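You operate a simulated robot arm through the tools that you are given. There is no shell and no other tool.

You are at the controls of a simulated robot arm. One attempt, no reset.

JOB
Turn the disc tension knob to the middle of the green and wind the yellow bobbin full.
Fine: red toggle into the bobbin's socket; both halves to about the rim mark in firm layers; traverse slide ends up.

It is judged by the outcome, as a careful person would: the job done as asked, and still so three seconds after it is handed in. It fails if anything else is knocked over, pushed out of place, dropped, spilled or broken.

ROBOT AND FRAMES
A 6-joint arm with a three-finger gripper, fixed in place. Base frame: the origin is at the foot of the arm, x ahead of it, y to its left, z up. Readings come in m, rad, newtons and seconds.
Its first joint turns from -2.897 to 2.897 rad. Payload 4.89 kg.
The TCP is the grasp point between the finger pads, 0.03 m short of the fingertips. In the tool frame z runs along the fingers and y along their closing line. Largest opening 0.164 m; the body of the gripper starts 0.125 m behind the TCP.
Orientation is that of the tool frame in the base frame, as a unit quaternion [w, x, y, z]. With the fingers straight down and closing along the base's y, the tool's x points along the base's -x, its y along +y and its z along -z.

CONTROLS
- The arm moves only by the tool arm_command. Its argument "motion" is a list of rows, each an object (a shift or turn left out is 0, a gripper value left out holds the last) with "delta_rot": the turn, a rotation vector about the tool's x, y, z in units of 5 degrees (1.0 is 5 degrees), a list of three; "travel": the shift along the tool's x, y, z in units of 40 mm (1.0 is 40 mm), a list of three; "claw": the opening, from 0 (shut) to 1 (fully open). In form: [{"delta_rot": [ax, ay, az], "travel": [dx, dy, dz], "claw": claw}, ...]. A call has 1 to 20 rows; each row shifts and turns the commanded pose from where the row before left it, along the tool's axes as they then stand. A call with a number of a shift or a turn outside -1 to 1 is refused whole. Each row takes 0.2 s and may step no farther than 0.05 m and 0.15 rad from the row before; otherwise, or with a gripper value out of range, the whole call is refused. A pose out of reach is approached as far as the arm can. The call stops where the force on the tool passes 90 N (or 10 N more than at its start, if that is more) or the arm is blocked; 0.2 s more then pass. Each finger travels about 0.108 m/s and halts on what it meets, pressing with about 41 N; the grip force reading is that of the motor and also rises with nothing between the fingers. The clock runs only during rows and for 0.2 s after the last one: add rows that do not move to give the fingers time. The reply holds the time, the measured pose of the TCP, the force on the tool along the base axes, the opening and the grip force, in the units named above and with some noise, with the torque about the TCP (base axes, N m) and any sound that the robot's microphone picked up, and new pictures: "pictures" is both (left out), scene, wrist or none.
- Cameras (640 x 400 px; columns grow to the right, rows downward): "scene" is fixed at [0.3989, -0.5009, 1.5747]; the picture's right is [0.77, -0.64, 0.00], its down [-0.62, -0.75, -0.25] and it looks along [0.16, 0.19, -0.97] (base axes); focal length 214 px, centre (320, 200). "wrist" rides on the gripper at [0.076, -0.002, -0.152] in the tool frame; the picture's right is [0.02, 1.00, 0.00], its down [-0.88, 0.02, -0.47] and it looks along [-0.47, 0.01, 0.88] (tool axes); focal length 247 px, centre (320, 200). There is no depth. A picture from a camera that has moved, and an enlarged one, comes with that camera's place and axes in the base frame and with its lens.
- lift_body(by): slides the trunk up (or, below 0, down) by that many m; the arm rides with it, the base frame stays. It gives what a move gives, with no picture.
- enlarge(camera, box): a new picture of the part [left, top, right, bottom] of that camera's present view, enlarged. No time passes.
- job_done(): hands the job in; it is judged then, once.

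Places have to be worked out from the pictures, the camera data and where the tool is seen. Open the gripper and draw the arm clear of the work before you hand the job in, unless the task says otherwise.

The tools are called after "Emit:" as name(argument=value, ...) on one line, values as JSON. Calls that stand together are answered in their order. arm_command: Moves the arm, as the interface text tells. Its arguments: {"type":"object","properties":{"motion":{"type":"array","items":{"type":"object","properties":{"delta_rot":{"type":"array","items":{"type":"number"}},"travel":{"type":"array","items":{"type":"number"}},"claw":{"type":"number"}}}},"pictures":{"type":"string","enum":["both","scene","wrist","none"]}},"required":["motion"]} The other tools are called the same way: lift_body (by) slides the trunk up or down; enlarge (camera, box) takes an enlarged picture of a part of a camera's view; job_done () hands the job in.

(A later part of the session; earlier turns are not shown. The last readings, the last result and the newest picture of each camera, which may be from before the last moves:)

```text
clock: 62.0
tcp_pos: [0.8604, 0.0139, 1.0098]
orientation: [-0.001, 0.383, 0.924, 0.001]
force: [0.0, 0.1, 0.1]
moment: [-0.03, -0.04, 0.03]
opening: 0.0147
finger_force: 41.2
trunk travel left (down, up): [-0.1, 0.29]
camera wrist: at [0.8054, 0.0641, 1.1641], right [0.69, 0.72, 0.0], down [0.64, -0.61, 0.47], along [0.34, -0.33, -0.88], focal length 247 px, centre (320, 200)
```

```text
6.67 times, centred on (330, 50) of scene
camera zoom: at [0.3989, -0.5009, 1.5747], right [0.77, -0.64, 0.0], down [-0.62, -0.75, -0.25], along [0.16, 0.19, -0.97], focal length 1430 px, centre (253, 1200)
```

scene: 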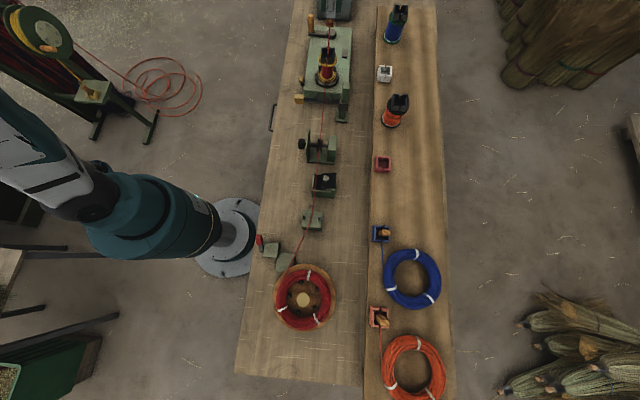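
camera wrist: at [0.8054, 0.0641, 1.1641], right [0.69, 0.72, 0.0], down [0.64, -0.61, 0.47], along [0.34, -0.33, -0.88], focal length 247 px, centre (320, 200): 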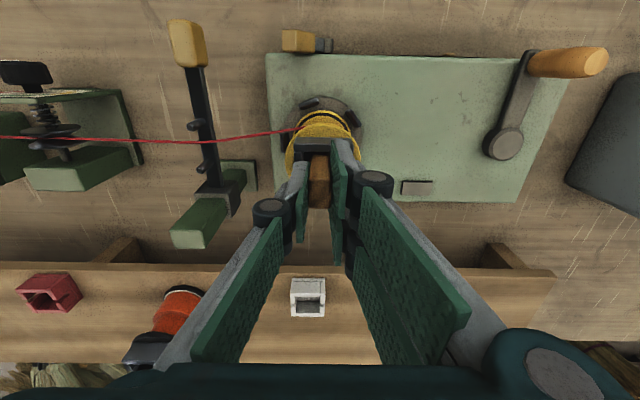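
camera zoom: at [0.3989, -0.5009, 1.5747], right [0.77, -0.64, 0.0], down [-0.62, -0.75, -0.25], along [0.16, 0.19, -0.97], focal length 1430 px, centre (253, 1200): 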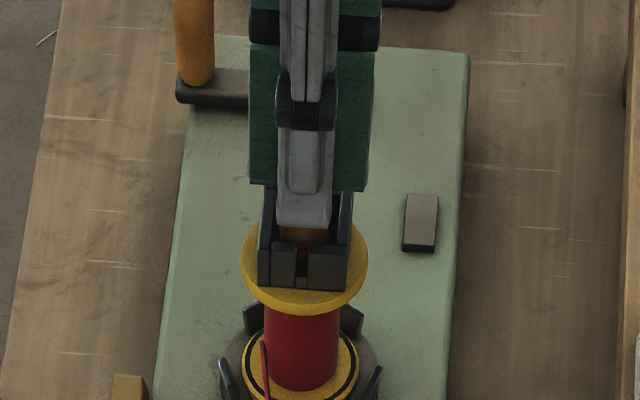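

The cord now runs to the bobbin core — the toggle is registered in the socket. I lower 4 mm more, release and rise.

Emit:
arm_command(motion=[{"travel": [0, 0, 0.1]}, {"claw": 0.3}, {}, {}, {"travel": [0, 0, -0.6]}, {"travel": [0, 0, -0.8]}, {"travel": [0, 0, -0.8]}, {"travel": [0, 0, -0.8]}], pictures="both")

Emit:
enlarge(camera="wrist", box=[200, 20, 440, 200])

Emit:
enlarge(camera="scene", box=[290, 20, 370, 120])

```text
clock: 63.8
tcp_pos: [0.8594, 0.0123, 1.1269]
orientation: [0.0, 0.383, 0.924, 0.001]
force: [0.6, -1.3, 0.1]
moment: [0.01, 0.1, 0.01]
opening: 0.0493
finger_force: 0.0
trunk travel left (down, up): [-0.1, 0.29]
camera wrist: at [0.8039, 0.0643, 1.2813], right [0.69, 0.72, 0.0], down [0.64, -0.61, 0.47], along [0.34, -0.33, -0.88], focal length 247 px, centre (320, 200)
```

scene: 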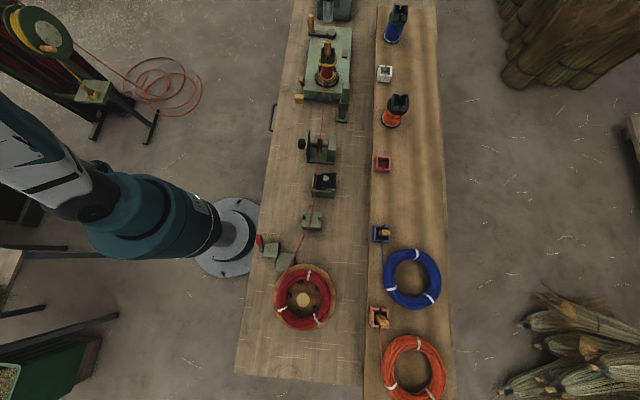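
wrist: 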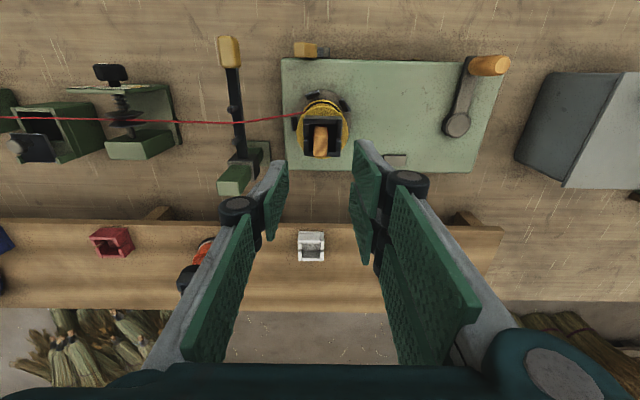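

```text
2.22 times, centred on (320, 110) of wrist
camera zoom: at [0.8039, 0.0643, 1.2813], right [0.69, 0.72, 0.0], down [0.64, -0.61, 0.47], along [0.34, -0.33, -0.88], focal length 549 px, centre (320, 400)
```

zoom: 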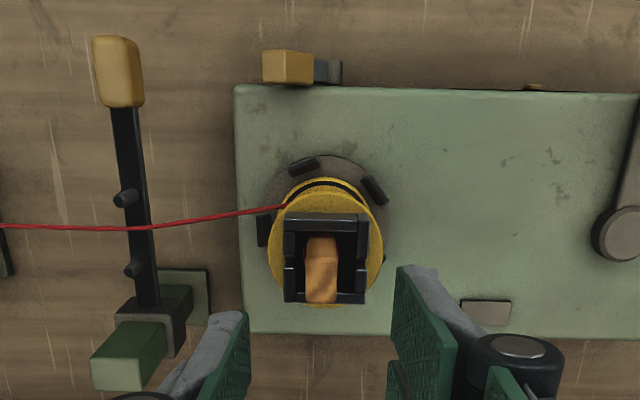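

```text
4.00 times, centred on (330, 70) of scene
camera zoom: at [0.3989, -0.5009, 1.5747], right [0.77, -0.64, 0.0], down [-0.62, -0.75, -0.25], along [0.16, 0.19, -0.97], focal length 858 px, centre (280, 720)
```

zoom: 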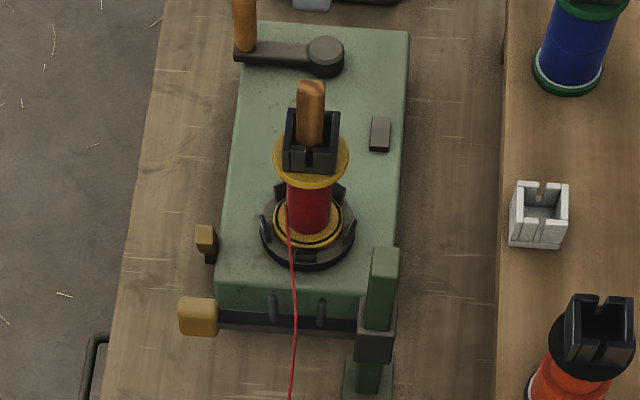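

Toggle is seated. Next is the crank; I move over toward it to inspect handle, gauge and the nearby grey box for clearance.

Emit:
arm_command(motion=[{"travel": [0.6, 0.7, 0], "claw": 0.35}, {"travel": [0.6, 0.7, 0]}, {"travel": [0.6, 0.7, 0]}, {"travel": [0.6, 0.7, 0]}, {"travel": [0.6, 0.7, 0]}, {"travel": [0.6, 0.7, 0]}, {"travel": [0.6, 0.7, 0]}], pictures="wrist")

Emit:
enlarge(camera="wrist", box=[200, 60, 440, 280])

Emit:
enlarge(camera="wrist", box=[400, 60, 640, 280])

```text
clock: 65.4
tcp_pos: [0.8798, 0.2675, 1.1283]
orientation: [0.0, 0.383, 0.924, 0.001]
force: [-0.5, -1.9, -0.7]
moment: [0.25, 0.0, 0.03]
opening: 0.0574
finger_force: 0.0
trunk travel left (down, up): [-0.1, 0.29]
camera wrist: at [0.8247, 0.3201, 1.2809], right [0.69, 0.72, 0.0], down [0.64, -0.61, 0.47], along [0.34, -0.33, -0.88], focal length 247 px, centre (320, 200)
```

wrist: 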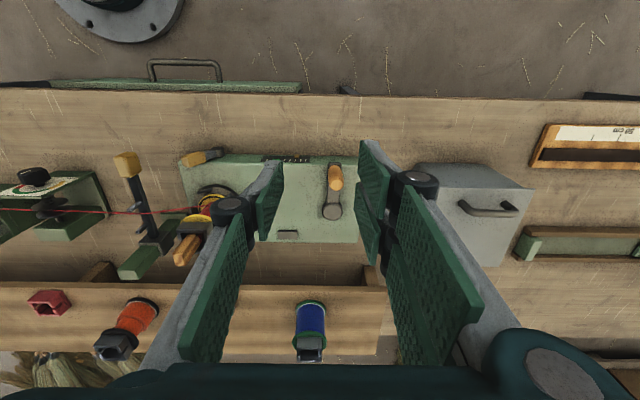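

```text
1.82 times, centred on (320, 170) of wrist
camera zoom: at [0.8247, 0.3201, 1.2809], right [0.69, 0.72, 0.0], down [0.64, -0.61, 0.47], along [0.34, -0.33, -0.88], focal length 449 px, centre (320, 254)
```

zoom: 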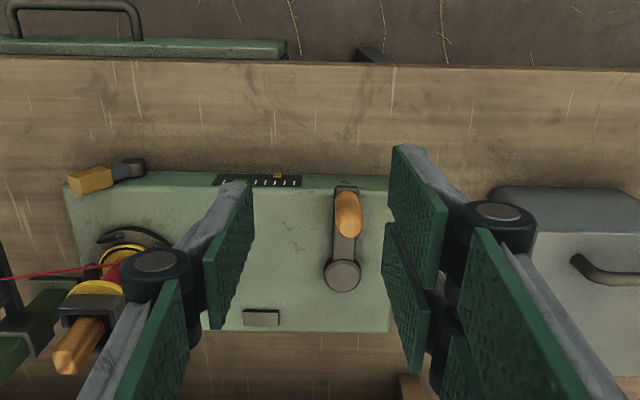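

```text
1.82 times, centred on (520, 170) of wrist
camera zoom: at [0.8247, 0.3201, 1.2809], right [0.69, 0.72, 0.0], down [0.64, -0.61, 0.47], along [0.34, -0.33, -0.88], focal length 449 px, centre (-44, 254)
```

zoom: 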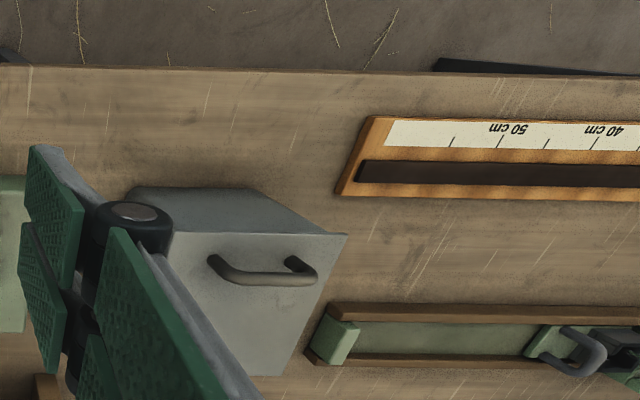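

The box's near face is at u≈1.007 (top z≈0.91), so the crank circle (u up to ≈0.92) is clear. Handle top ≈(0.959,0.227,0.932), hub ≈(1.017,0.170). I move over the handle and descend around it.

Emit:
arm_command(motion=[{"travel": [-0.7, 0.23, 0]}, {"travel": [-0.7, 0.23, 0]}, {"travel": [-0.71, 0.225, 0]}, {"travel": [0, 0, 0.9]}, {"travel": [0, 0, 0.9]}, {"travel": [0, 0, 0.9]}, {}], pictures="wrist")

Emit:
enlarge(camera="wrist", box=[240, 100, 400, 220])

```text
clock: 67.0
tcp_pos: [0.9595, 0.2296, 1.0228]
orientation: [0.0, 0.383, 0.924, 0.001]
force: [0.2, -1.1, -1.2]
moment: [0.04, -0.01, 0.01]
opening: 0.0573
finger_force: 0.0
trunk travel left (down, up): [-0.1, 0.29]
camera wrist: at [0.9043, 0.2814, 1.1758], right [0.69, 0.72, 0.0], down [0.64, -0.61, 0.47], along [0.34, -0.33, -0.88], focal length 247 px, centre (320, 200)
```

wrist: 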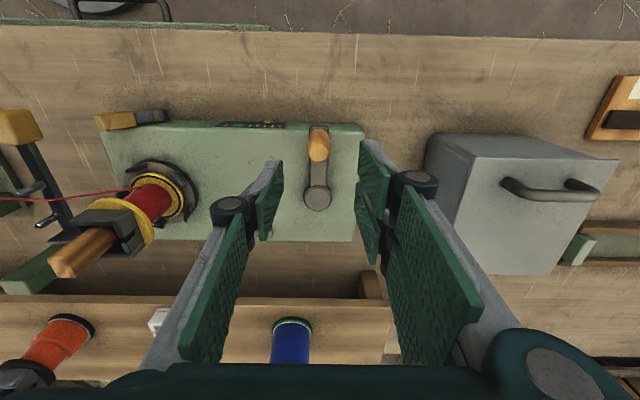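

```text
3.33 times, centred on (320, 160) of wrist
camera zoom: at [0.9043, 0.2814, 1.1758], right [0.69, 0.72, 0.0], down [0.64, -0.61, 0.47], along [0.34, -0.33, -0.88], focal length 823 px, centre (320, 333)
```

zoom: 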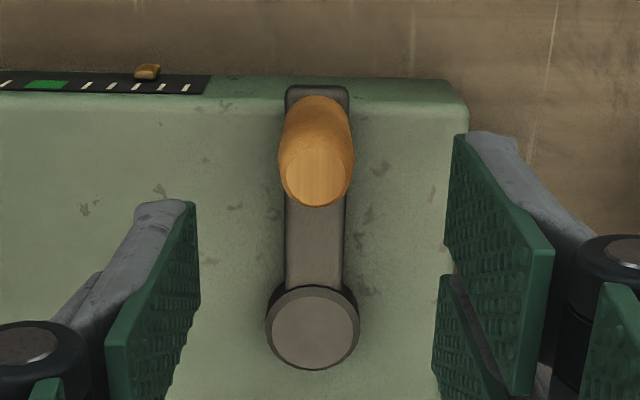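

Handle at u=0.838, n=-0.517; hub at u=0.8387, n=-0.600, radius ≈0.083. I descend to z≈0.918 and grip the handle.

Emit:
arm_command(motion=[{"travel": [-0.02, -0.065, 0.8]}, {"travel": [0, 0, 0.8]}, {"travel": [0, 0, 0.8]}, {"travel": [0, 0, 0.2]}, {}, {"claw": 0.0}, {}, {}], pictures="wrist")

Emit:
enlarge(camera="wrist", box=[120, 60, 440, 260])

```text
clock: 68.8
tcp_pos: [0.9576, 0.2262, 0.9157]
orientation: [-0.001, 0.383, 0.924, 0.0]
force: [-1.6, 2.4, -9.2]
moment: [0.02, 0.0, 0.01]
opening: 0.0228
finger_force: 45.1
trunk travel left (down, up): [-0.1, 0.29]
camera wrist: at [0.9032, 0.278, 1.0697], right [0.69, 0.72, 0.0], down [0.64, -0.61, 0.47], along [0.34, -0.33, -0.88], focal length 247 px, centre (320, 200)
```

wrist: 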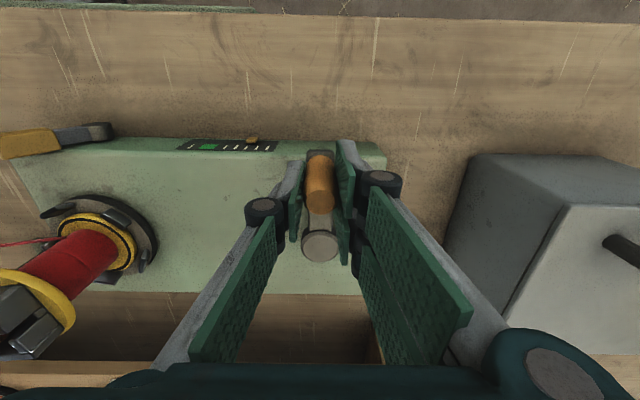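

```text
2.00 times, centred on (280, 160) of wrist
camera zoom: at [0.9032, 0.278, 1.0697], right [0.69, 0.72, 0.0], down [0.64, -0.61, 0.47], along [0.34, -0.33, -0.88], focal length 494 px, centre (400, 280)
```

zoom: 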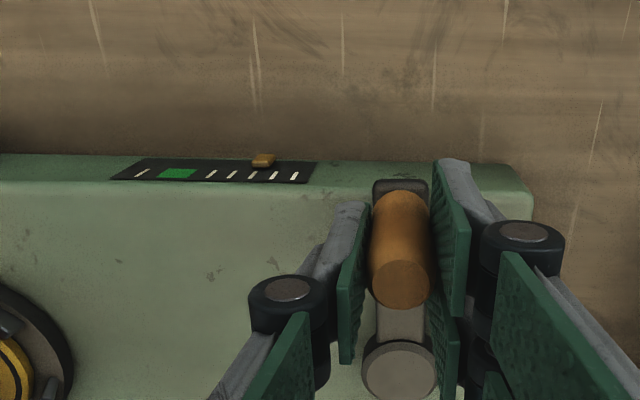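

Gripped the handle. I test a 15° clockwise crank (toward +u) and watch how the bobbin turns.

Emit:
arm_command(motion=[{"travel": [-0.008, 0.181, 0]}, {"travel": [-0.0236, 0.1795, 0]}, {"travel": [-0.0392, 0.1768, 0]}], pictures="wrist")

Emit:
enlarge(camera="wrist", box=[0, 60, 320, 380])

Emit:
enlarge(camera="scene", box=[290, 20, 370, 120])

```text
clock: 69.6
tcp_pos: [0.9745, 0.2393, 0.9152]
orientation: [0.0, 0.383, 0.924, 0.001]
force: [-0.2, -1.2, 19.1]
moment: [0.26, 0.39, -0.01]
opening: 0.0225
finger_force: 44.4
trunk travel left (down, up): [-0.1, 0.29]
camera wrist: at [0.9182, 0.2906, 1.0696], right [0.69, 0.72, 0.0], down [0.64, -0.61, 0.47], along [0.34, -0.33, -0.88], focal length 247 px, centre (320, 200)
```

wrist: 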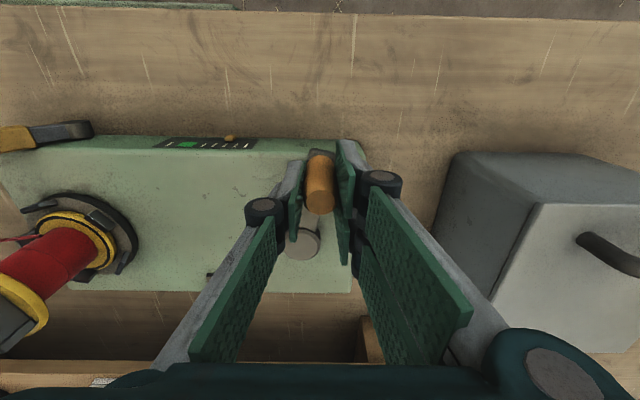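

```text
1.25 times, centred on (160, 220) of wrist
camera zoom: at [0.9182, 0.2906, 1.0696], right [0.69, 0.72, 0.0], down [0.64, -0.61, 0.47], along [0.34, -0.33, -0.88], focal length 309 px, centre (520, 175)
```

zoom: 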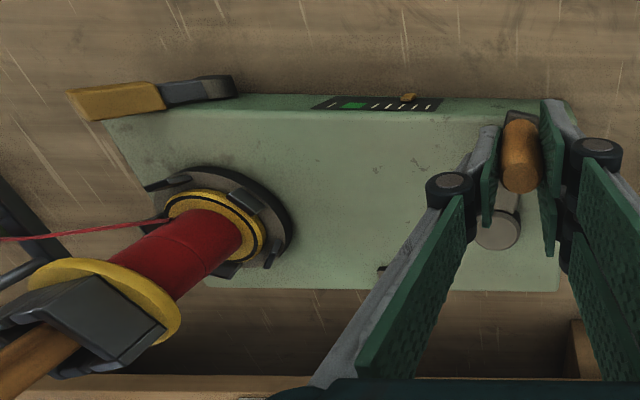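

```text
4.00 times, centred on (330, 70) of scene
camera zoom: at [0.3989, -0.5009, 1.5747], right [0.77, -0.64, 0.0], down [-0.62, -0.75, -0.25], along [0.16, 0.19, -0.97], focal length 858 px, centre (280, 720)
```

zoom: 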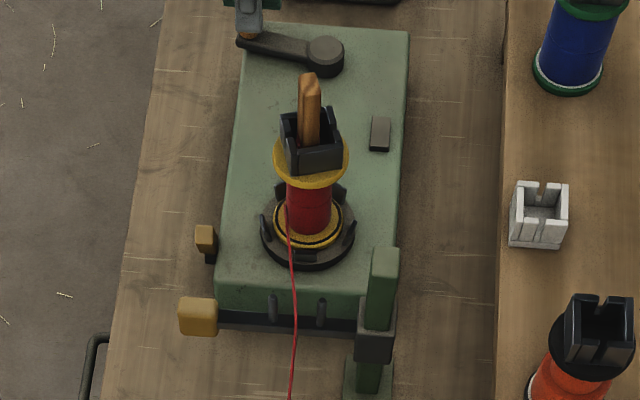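

Emit:
enlarge(camera="scene", box=[310, 30, 345, 65])

Emit:
enlarge(camera="wrist", box=[140, 125, 270, 160])

```text
11.43 times, centred on (328, 48) of scene
camera zoom: at [0.3989, -0.5009, 1.5747], right [0.77, -0.64, 0.0], down [-0.62, -0.75, -0.25], along [0.16, 0.19, -0.97], focal length 2451 px, centre (234, 1943)
```

zoom: 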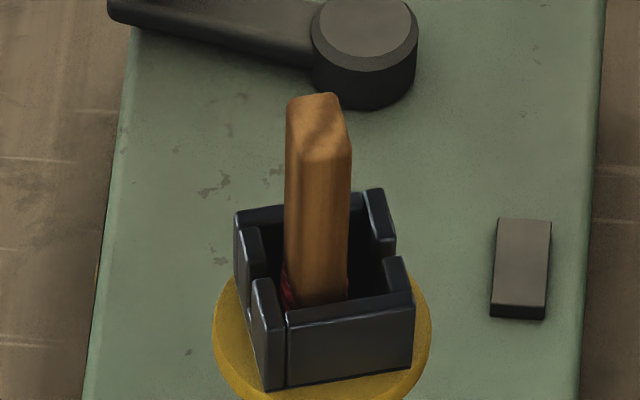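

```text
4.92 times, centred on (205, 142) of wrist
camera zoom: at [0.9182, 0.2906, 1.0696], right [0.69, 0.72, 0.0], down [0.64, -0.61, 0.47], along [0.34, -0.33, -0.88], focal length 1216 px, centre (886, 483)
```

zoom: 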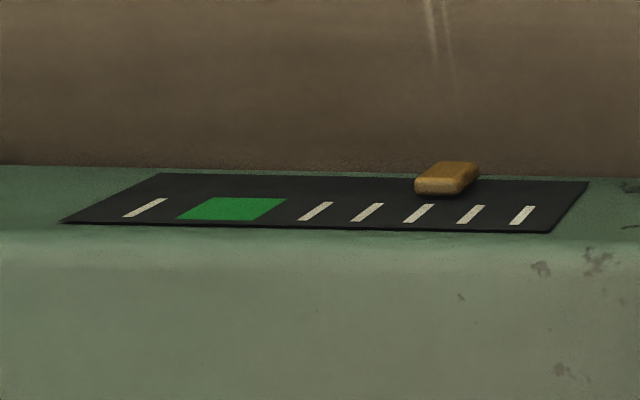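

The bobbin turned roughly 80° for a 15° crank (geared ≈5:1). I turn 4° more to confirm the direction.

Emit:
arm_command(motion=[{"travel": [-0.041, 0.138, 0]}], pictures="scene")

Emit:
enlarge(camera="scene", box=[310, 30, 345, 65])

```text
clock: 70.0
tcp_pos: [0.9791, 0.2426, 0.9163]
orientation: [0.001, 0.383, 0.924, 0.001]
force: [-1.1, 1.1, 19.1]
moment: [0.11, 0.14, -0.01]
opening: 0.0228
finger_force: 44.7
trunk travel left (down, up): [-0.1, 0.29]
```

scene: 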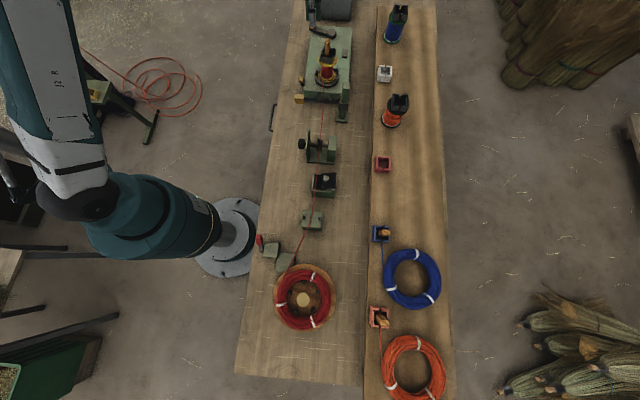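

```text
11.43 times, centred on (328, 48) of scene
camera zoom: at [0.3989, -0.5009, 1.5747], right [0.77, -0.64, 0.0], down [-0.62, -0.75, -0.25], along [0.16, 0.19, -0.97], focal length 2451 px, centre (234, 1943)
```

zoom: 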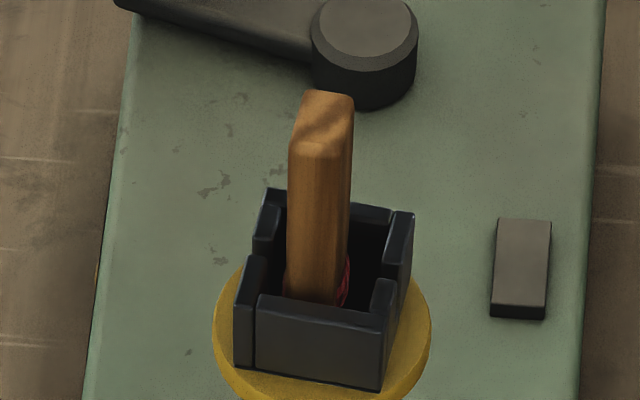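

Confirmed: clockwise cranking turns the bobbin clockwise (≈5:1), which winds the cord on. I crank in an arc (20° steps), first quarter turn to check reach.

Emit:
arm_command(motion=[{"travel": [-0.3384, 0.6364, 0]}, {"travel": [-0.5356, 0.482, 0]}, {"travel": [-0.6681, 0.27, 0]}, {"travel": [-0.7202, 0.0253, 0]}], pictures="both")

Emit:
enlarge(camera="scene", box=[290, 20, 370, 120])

```text
clock: 71.0
tcp_pos: [1.0864, 0.2184, 0.9148]
orientation: [0.002, 0.383, 0.924, 0.001]
force: [58.1, 41.2, 27.4]
moment: [1.0, -2.06, -0.03]
opening: 0.0227
finger_force: 45.4
trunk travel left (down, up): [-0.1, 0.29]
camera wrist: at [1.0301, 0.2713, 1.0679], right [0.69, 0.72, 0.0], down [0.63, -0.61, 0.48], along [0.35, -0.33, -0.88], focal length 247 px, centre (320, 200)
```

scene: 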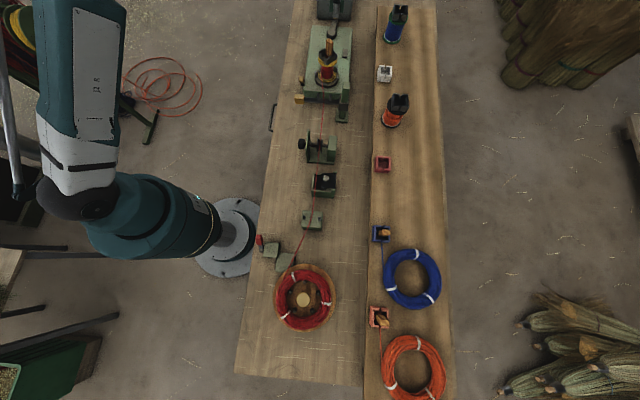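
wrist: 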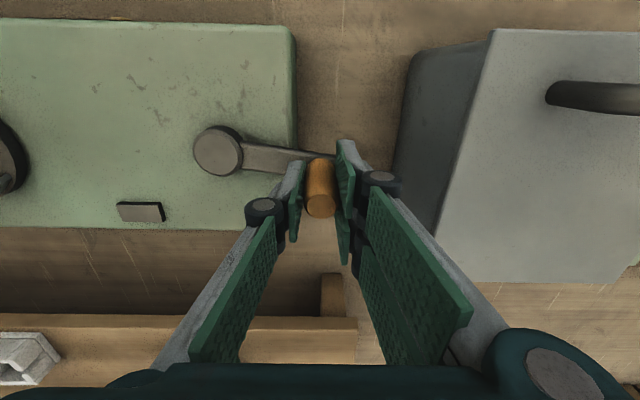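

```text
4.00 times, centred on (330, 70) of scene
camera zoom: at [0.3989, -0.5009, 1.5747], right [0.77, -0.64, 0.0], down [-0.62, -0.75, -0.25], along [0.16, 0.19, -0.97], focal length 858 px, centre (280, 720)
```

zoom: 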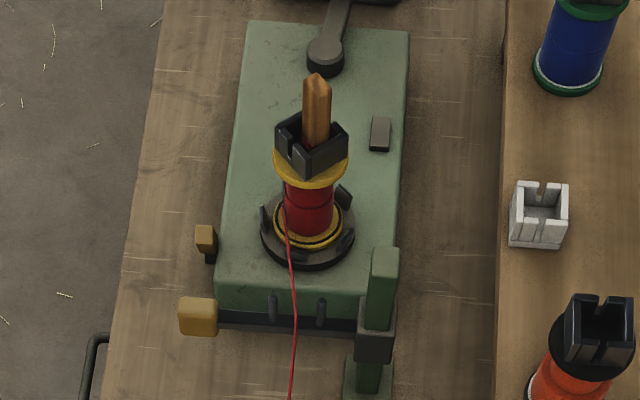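

Works and in reach; a +u force shows my circle is a few mm short there. I relieve 3 mm and re-measure to refine the circle.

Emit:
arm_command(motion=[{"travel": [0, 0.08, 0]}], pictures="none")

```text
clock: 71.4
tcp_pos: [1.0868, 0.2207, 0.9139]
orientation: [0.0, 0.384, 0.924, 0.0]
force: [35.3, 25.5, 16.7]
moment: [0.3, -1.62, -0.05]
opening: 0.0224
finger_force: 44.9
trunk travel left (down, up): [-0.1, 0.29]
```

Refined crank circle: centre u=0.839, n=-0.607, R=0.090. I continue cranking with the corrected circle and monitor force.

Emit:
arm_command(motion=[{"travel": [-0.7614, -0.06, 0]}, {"travel": [-0.6554, -0.4255, 0]}, {"travel": [-0.4703, -0.6242, 0]}, {"travel": [-0.2284, -0.7472, 0]}], pictures="none")

```text
clock: 72.4
tcp_pos: [1.0923, 0.1115, 0.9166]
orientation: [0.001, 0.382, 0.924, 0.001]
force: [-25.8, 22.5, 3.2]
moment: [0.6, 0.74, 0.06]
opening: 0.0229
finger_force: 44.6
trunk travel left (down, up): [-0.1, 0.29]
```

Small +n force: refined to R≈0.0878, centre (u 0.8405, n -0.605). I correct and continue half a turn.

Emit:
arm_command(motion=[{"travel": [0.13, -0.76, 0]}, {"travel": [0.2978, -0.7016, 0]}, {"travel": [0.52, -0.5576, 0]}, {"travel": [0.6792, -0.3462, 0]}, {"travel": [0.7567, -0.0929, 0]}], pictures="wrist")

```text
clock: 73.6
tcp_pos: [0.9571, 0.1106, 0.9132]
orientation: [0.001, 0.382, 0.924, 0.003]
force: [50.9, 41.0, 35.9]
moment: [1.67, -1.24, -0.62]
opening: 0.0235
finger_force: 45.3
trunk travel left (down, up): [-0.1, 0.29]
camera wrist: at [0.9017, 0.1616, 1.0674], right [0.69, 0.72, 0.01], down [0.64, -0.61, 0.47], along [0.35, -0.32, -0.88], focal length 247 px, centre (320, 200)
```

wrist: 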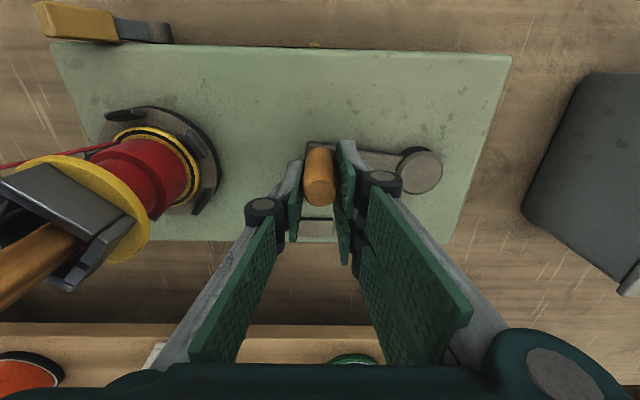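

Refitting from the opposite forces: centre u≈0.8444, n≈-0.608, R≈0.0846. I relieve 7 mm in +u and carry on a half turn with checks.

Emit:
arm_command(motion=[{"travel": [0, 0.16, 0]}, {"travel": [0.7062, 0.2024, 0]}, {"travel": [0.5941, 0.4317, 0]}], pictures="none")

Emit:
arm_command(motion=[{"travel": [0.4107, 0.6091, 0]}, {"travel": [0.1779, 0.7125, 0]}], pictures="wrist")

```text
clock: 74.4
tcp_pos: [0.94, 0.1667, 0.9128]
orientation: [-0.001, 0.383, 0.924, 0.001]
force: [-24.4, 2.1, -13.5]
moment: [0.05, 0.17, 0.19]
opening: 0.0227
finger_force: 44.8
trunk travel left (down, up): [-0.1, 0.29]
```

```text
clock: 75.0
tcp_pos: [0.9675, 0.2238, 0.9136]
orientation: [0.001, 0.383, 0.924, 0.001]
force: [-5.2, 5.8, -12.1]
moment: [0.19, -0.27, -0.01]
opening: 0.0229
finger_force: 45.0
trunk travel left (down, up): [-0.1, 0.29]
camera wrist: at [0.9121, 0.2756, 1.0678], right [0.69, 0.72, 0.0], down [0.64, -0.61, 0.47], along [0.34, -0.33, -0.88], focal length 247 px, centre (320, 200)
```

wrist: 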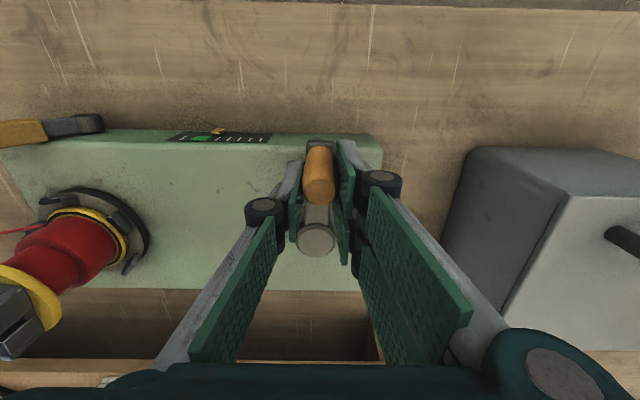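

Full revolution done with low forces. The lower half is visibly thickening and the gauge pointer moved; I zoom on both.

Emit:
enlarge(camera="wrist", box=[150, 115, 290, 155])

Emit:
enlarge(camera="wrist", box=[0, 170, 180, 370])

Emit:
enlarge(camera="scene", box=[305, 35, 350, 95])

```text
4.57 times, centred on (220, 135) of wrist
camera zoom: at [0.9121, 0.2756, 1.0678], right [0.69, 0.72, 0.0], down [0.64, -0.61, 0.47], along [0.34, -0.33, -0.88], focal length 1129 px, centre (777, 497)
```

zoom: 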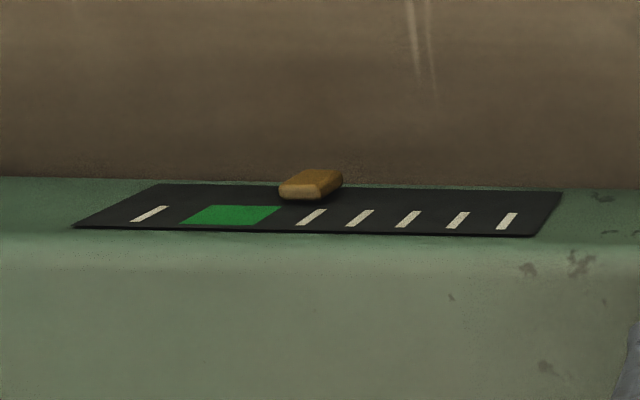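

```text
2.00 times, centred on (90, 270) of wrist
camera zoom: at [0.9121, 0.2756, 1.0678], right [0.69, 0.72, 0.0], down [0.64, -0.61, 0.47], along [0.34, -0.33, -0.88], focal length 494 px, centre (780, 60)
```

zoom: 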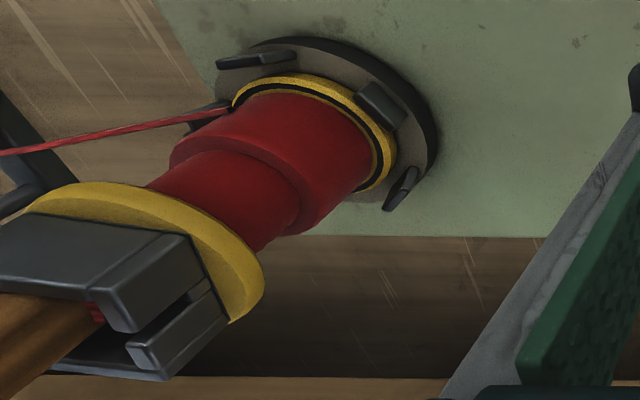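

```text
6.67 times, centred on (328, 65) of scene
camera zoom: at [0.3989, -0.5009, 1.5747], right [0.77, -0.64, 0.0], down [-0.62, -0.75, -0.25], along [0.16, 0.19, -0.97], focal length 1430 px, centre (270, 1100)
```

zoom: 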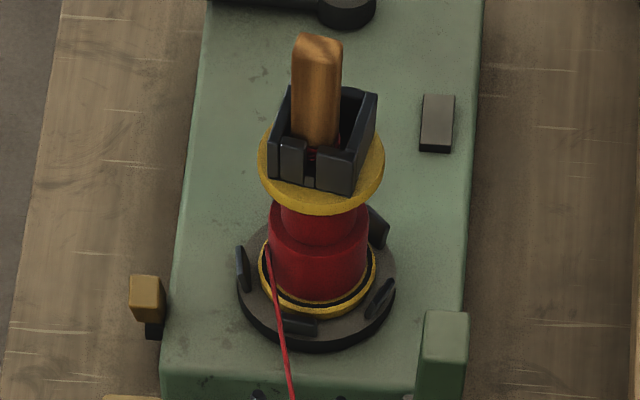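

The gauge appears to track fill: pointer now at the edge of the green while the lower winding approaches the black rim ring. I turn in small increments now (40°) and recheck.

Emit:
arm_command(motion=[{"travel": [-0.0768, 0.7305, 0]}, {"travel": [-0.3221, 0.6603, 0]}], pictures="wrist")

Emit:
enlarge(camera="wrist", box=[80, 95, 260, 155])

Emit:
enlarge(camera="wrist", box=[0, 150, 160, 330])

Emit:
enlarge(camera="scene", box=[305, 55, 350, 95])

```text
clock: 75.6
tcp_pos: [1.0172, 0.2466, 0.9151]
orientation: [0.0, 0.384, 0.923, 0.0]
force: [1.7, -17.3, -22.5]
moment: [-0.67, -0.5, 0.1]
opening: 0.023
finger_force: 45.4
trunk travel left (down, up): [-0.1, 0.29]
camera wrist: at [0.9633, 0.2988, 1.0679], right [0.69, 0.72, 0.0], down [0.63, -0.61, 0.47], along [0.34, -0.33, -0.88], focal length 247 px, centre (320, 200)
```

wrist: 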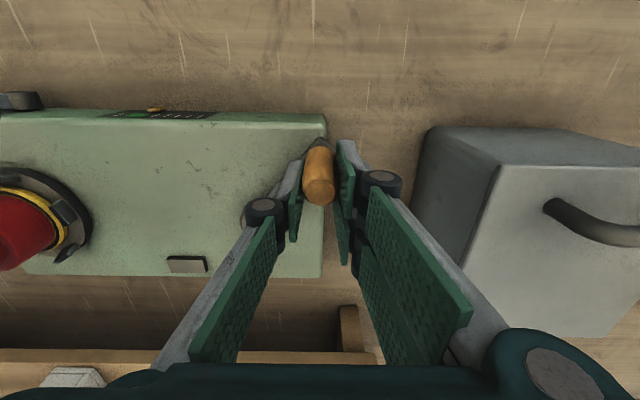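

```text
3.56 times, centred on (170, 125) of wrist
camera zoom: at [0.9633, 0.2988, 1.0679], right [0.69, 0.72, 0.0], down [0.63, -0.61, 0.47], along [0.34, -0.33, -0.88], focal length 878 px, centre (853, 467)
```

zoom: 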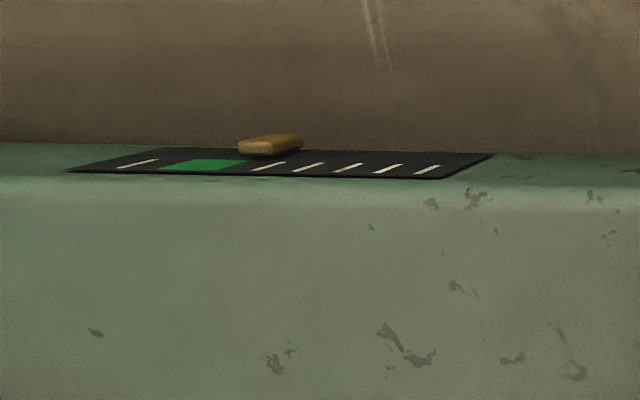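

```text
2.22 times, centred on (80, 240) of wrist
camera zoom: at [0.9633, 0.2988, 1.0679], right [0.69, 0.72, 0.0], down [0.63, -0.61, 0.47], along [0.34, -0.33, -0.88], focal length 549 px, centre (853, 111)
```

zoom: 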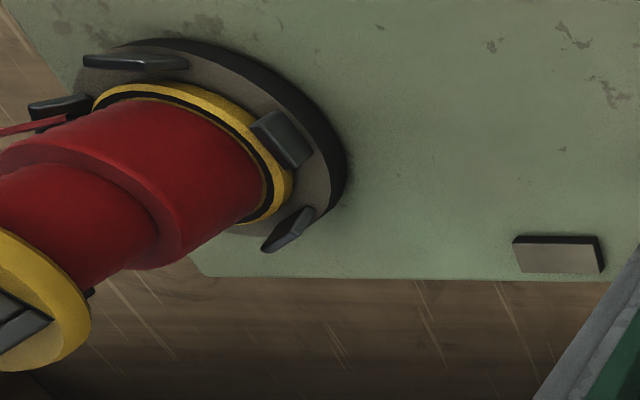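

```text
10.00 times, centred on (328, 75) of scene
camera zoom: at [0.3989, -0.5009, 1.5747], right [0.77, -0.64, 0.0], down [-0.62, -0.75, -0.25], along [0.16, 0.19, -0.97], focal length 2145 px, centre (245, 1450)
```

zoom: 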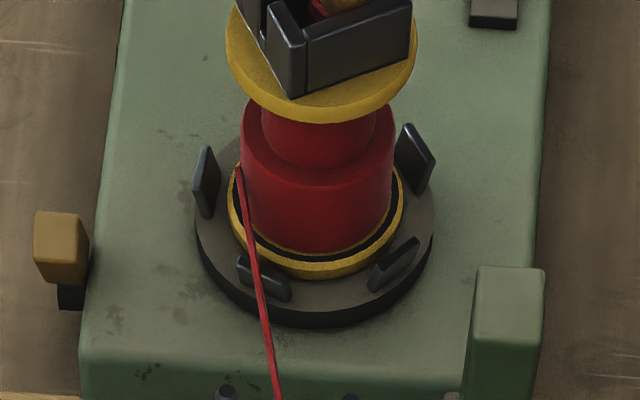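

Emit:
enlarge(camera="scene", box=[315, 60, 341, 90])

Emit:
enlarge(camera="wrist", box=[0, 165, 100, 280])

Emit:
enlarge(camera="wrist", box=[90, 100, 230, 130])

```text
13.33 times, centred on (328, 75) of scene
camera zoom: at [0.3989, -0.5009, 1.5747], right [0.77, -0.64, 0.0], down [-0.62, -0.75, -0.25], along [0.16, 0.19, -0.97], focal length 2860 px, centre (213, 1867)
```

zoom: 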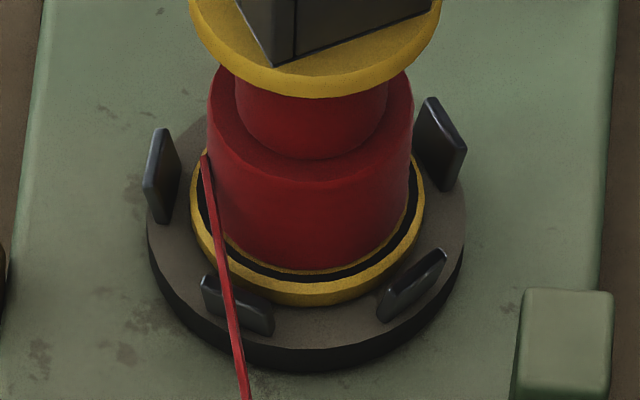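

```text
3.48 times, centred on (50, 222) of wrist
camera zoom: at [0.9633, 0.2988, 1.0679], right [0.69, 0.72, 0.0], down [0.63, -0.61, 0.47], along [0.34, -0.33, -0.88], focal length 859 px, centre (1259, 122)
```

zoom: 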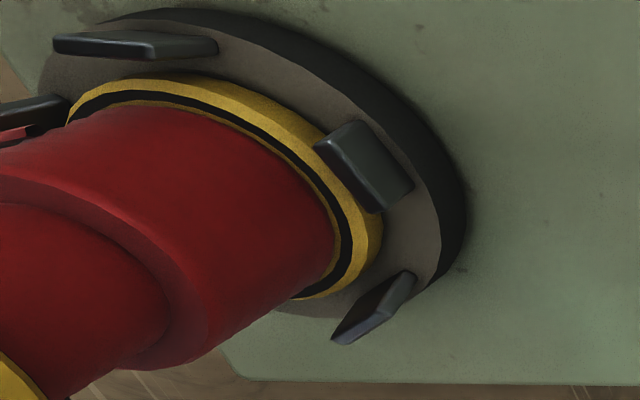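

```text
4.57 times, centred on (160, 115) of wrist
camera zoom: at [0.9633, 0.2988, 1.0679], right [0.69, 0.72, 0.0], down [0.63, -0.61, 0.47], along [0.34, -0.33, -0.88], focal length 1129 px, centre (1051, 589)
```

zoom: 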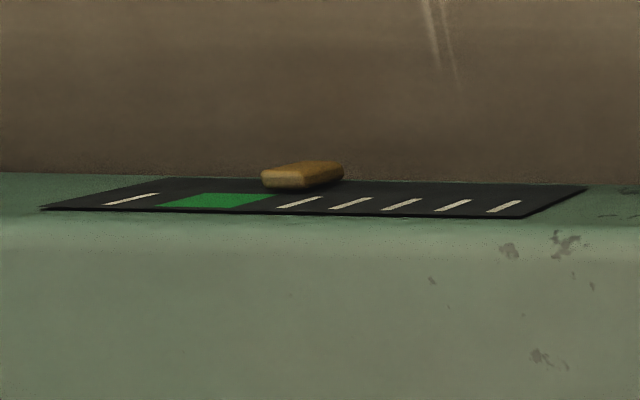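

Winding edge is just inside the black ring; both the ring (≈+1.4 bobbin turns) and the gauge (mid-green ≈+1.5 turns) agree about 105° more crank. I turn 60° and recheck.

Emit:
arm_command(motion=[{"travel": [-0.5283, 0.5101, 0]}, {"travel": [-0.6711, 0.2989, 0]}, {"travel": [-0.7326, 0.0512, 0]}], pictures="scene")

Emit:
enlarge(camera="scene", box=[315, 60, 341, 90])

```text
clock: 76.4
tcp_pos: [1.0937, 0.2137, 0.9156]
orientation: [-0.002, 0.383, 0.924, 0.0]
force: [-44.3, -33.6, -26.4]
moment: [-1.14, 0.64, 0.54]
opening: 0.0226
finger_force: 45.2
trunk travel left (down, up): [-0.1, 0.29]
```

scene: 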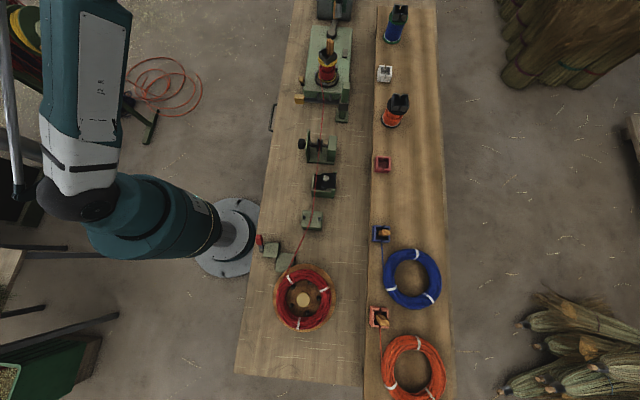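

```text
13.33 times, centred on (328, 75) of scene
camera zoom: at [0.3989, -0.5009, 1.5747], right [0.77, -0.64, 0.0], down [-0.62, -0.75, -0.25], along [0.16, 0.19, -0.97], focal length 2860 px, centre (213, 1867)
```

zoom: 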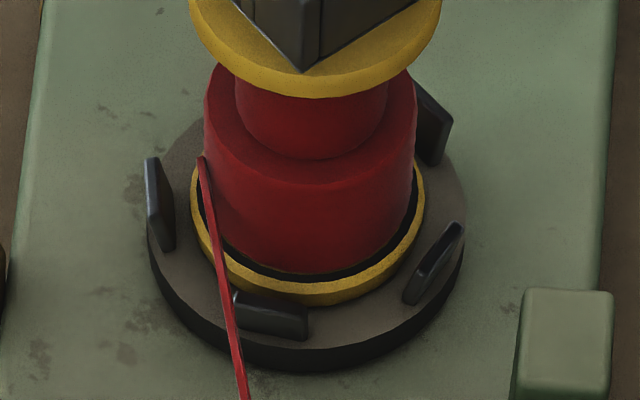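

Winding now touches the ring's inner edge; ~40° more brings it to mid-ring. I apply a small centring correction and turn 40°.

Emit:
arm_command(motion=[{"travel": [-0.7062, -0.28, 0]}, {"travel": [-0.5941, -0.4317, 0]}], pictures="scene")

Emit:
enlarge(camera="scene", box=[315, 60, 341, 90])

```text
clock: 77.0
tcp_pos: [1.1109, 0.1614, 0.9142]
orientation: [0.001, 0.382, 0.924, 0.001]
force: [-14.1, -0.3, -3.7]
moment: [0.29, 0.99, 0.08]
opening: 0.0229
finger_force: 45.1
trunk travel left (down, up): [-0.1, 0.29]
```

scene: 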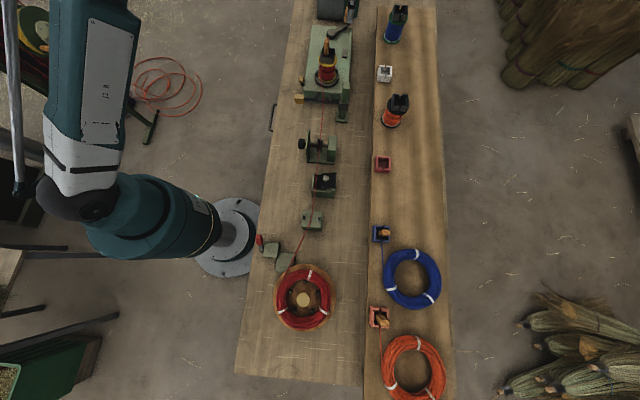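

```text
13.33 times, centred on (328, 75) of scene
camera zoom: at [0.3989, -0.5009, 1.5747], right [0.77, -0.64, 0.0], down [-0.62, -0.75, -0.25], along [0.16, 0.19, -0.97], focal length 2860 px, centre (213, 1867)
```

zoom: 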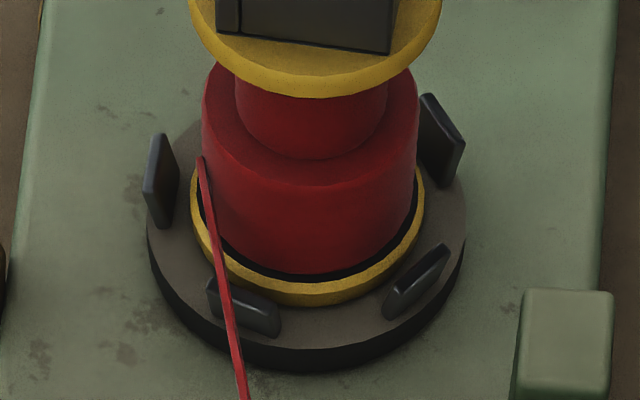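

Winding covers roughly the inner half of the ring. I add 20° more, then release the handle and check the gauge from a good angle.

Emit:
arm_command(motion=[{"travel": [-0.4107, -0.6091, 0]}, {}], pictures="none")

Emit:
arm_command(motion=[{"claw": 0.35}, {}, {}, {"travel": [0, 0, -0.8]}, {"travel": [0, 0, -0.8]}, {"travel": [0, 0, -0.8]}, {"travel": [0, 0, -0.8]}, {"travel": [0, 0, -0.8]}, {"travel": [0, 0, -0.8]}, {"travel": [0.95, -0.2, 0]}, {"travel": [0.95, -0.2, 0]}, {"travel": [0.95, -0.2, 0]}, {"travel": [0.95, -0.2, 0]}, {"travel": [0.95, -0.2, 0]}, {"travel": [0.95, -0.2, 0]}, {"travel": [0.95, -0.2, 0]}], pictures="both")

```text
clock: 77.6
tcp_pos: [1.1054, 0.1308, 0.9138]
orientation: [-0.001, 0.383, 0.924, 0.001]
force: [-9.3, 5.9, -9.7]
moment: [-0.17, -0.15, 0.03]
opening: 0.0224
finger_force: 45.3
trunk travel left (down, up): [-0.1, 0.29]
```

```text
clock: 81.0
tcp_pos: [0.8775, 0.2788, 1.1068]
orientation: [0.0, 0.383, 0.924, 0.0]
force: [1.3, -0.6, -0.1]
moment: [0.14, 0.25, 0.02]
opening: 0.0575
finger_force: 0.0
trunk travel left (down, up): [-0.1, 0.29]
camera wrist: at [0.8217, 0.3304, 1.2608], right [0.69, 0.72, 0.0], down [0.64, -0.61, 0.47], along [0.34, -0.33, -0.88], focal length 247 px, centre (320, 200)
```

scene: 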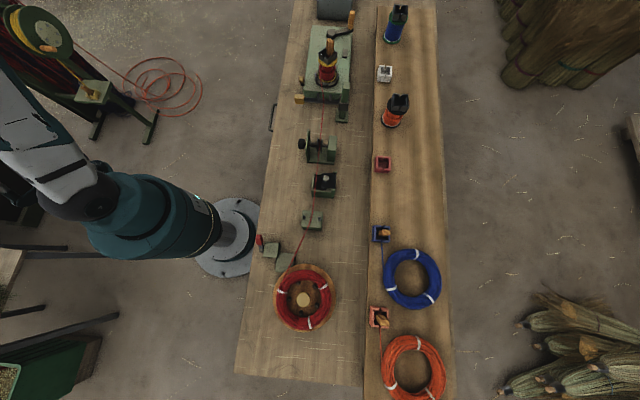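
wrist: 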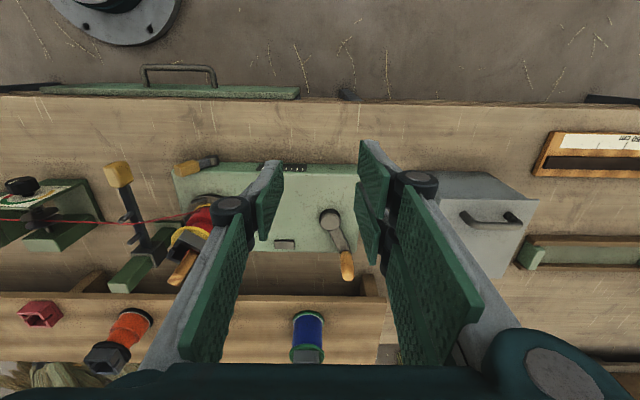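

Emit:
arm_command(motion=[{"travel": [0.5, -0.9, 0]}, {"travel": [0.5, -0.9, 0]}, {"travel": [0.3, -0.5, 0]}], pictures="wrist")

Emit:
enlarge(camera="wrist", box=[280, 145, 370, 205])

Emit:
enlarge(camera="scene", box=[315, 50, 341, 90])

```text
clock: 81.8
tcp_pos: [0.775, 0.2506, 1.1067]
orientation: [-0.001, 0.382, 0.924, 0.001]
force: [0.4, 0.1, -1.6]
moment: [-0.08, 0.19, 0.0]
opening: 0.0576
finger_force: 0.1
trunk travel left (down, up): [-0.1, 0.29]
camera wrist: at [0.7206, 0.3027, 1.2604], right [0.69, 0.72, 0.0], down [0.64, -0.61, 0.47], along [0.34, -0.33, -0.88], focal length 247 px, centre (320, 200)
```

wrist: 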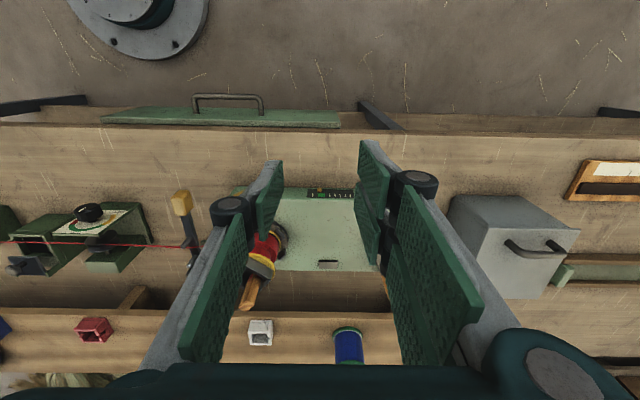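

```text
6.67 times, centred on (325, 175) of wrist
camera zoom: at [0.7206, 0.3027, 1.2604], right [0.69, 0.72, 0.0], down [0.64, -0.61, 0.47], along [0.34, -0.33, -0.88], focal length 1646 px, centre (287, 367)
```

zoom: 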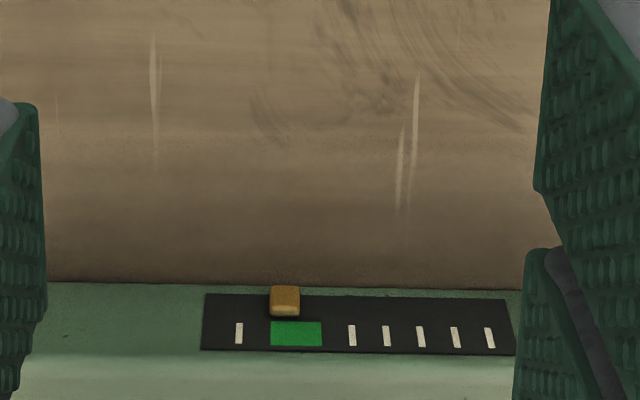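

```text
10.00 times, centred on (328, 70) of scene
camera zoom: at [0.3989, -0.5009, 1.5747], right [0.77, -0.64, 0.0], down [-0.62, -0.75, -0.25], along [0.16, 0.19, -0.97], focal length 2145 px, centre (240, 1500)
```

zoom: 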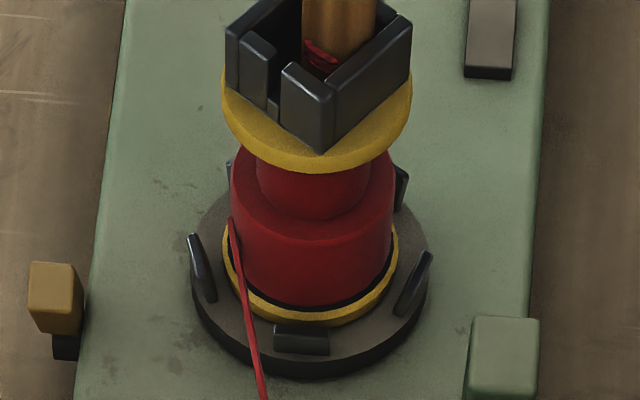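

Gauge now sits within the green (just past mid) for the lower half and the winding is at the rim ring — lower half done. Next is raising the traverse slide; I zoom on the slide to locate its handle.

Emit:
enlarge(camera="wrist", box=[130, 170, 290, 300])

Emit:
enlarge(camera="scene", box=[285, 85, 360, 130])

```text
3.08 times, centred on (210, 235) of wrist
camera zoom: at [0.7206, 0.3027, 1.2604], right [0.69, 0.72, 0.0], down [0.64, -0.61, 0.47], along [0.34, -0.33, -0.88], focal length 760 px, centre (658, 92)
```

zoom: 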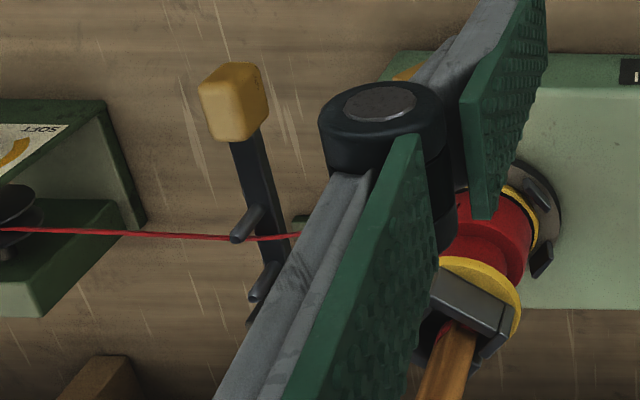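

```text
8.53 times, centred on (322, 108) of scene
camera zoom: at [0.3989, -0.5009, 1.5747], right [0.77, -0.64, 0.0], down [-0.62, -0.75, -0.25], along [0.16, 0.19, -0.97], focal length 1830 px, centre (299, 989)
```

zoom: 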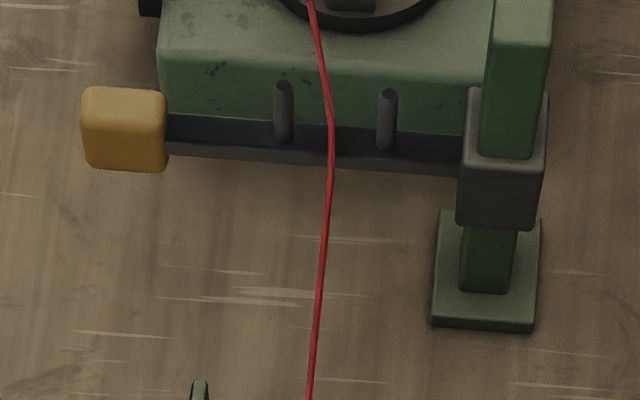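

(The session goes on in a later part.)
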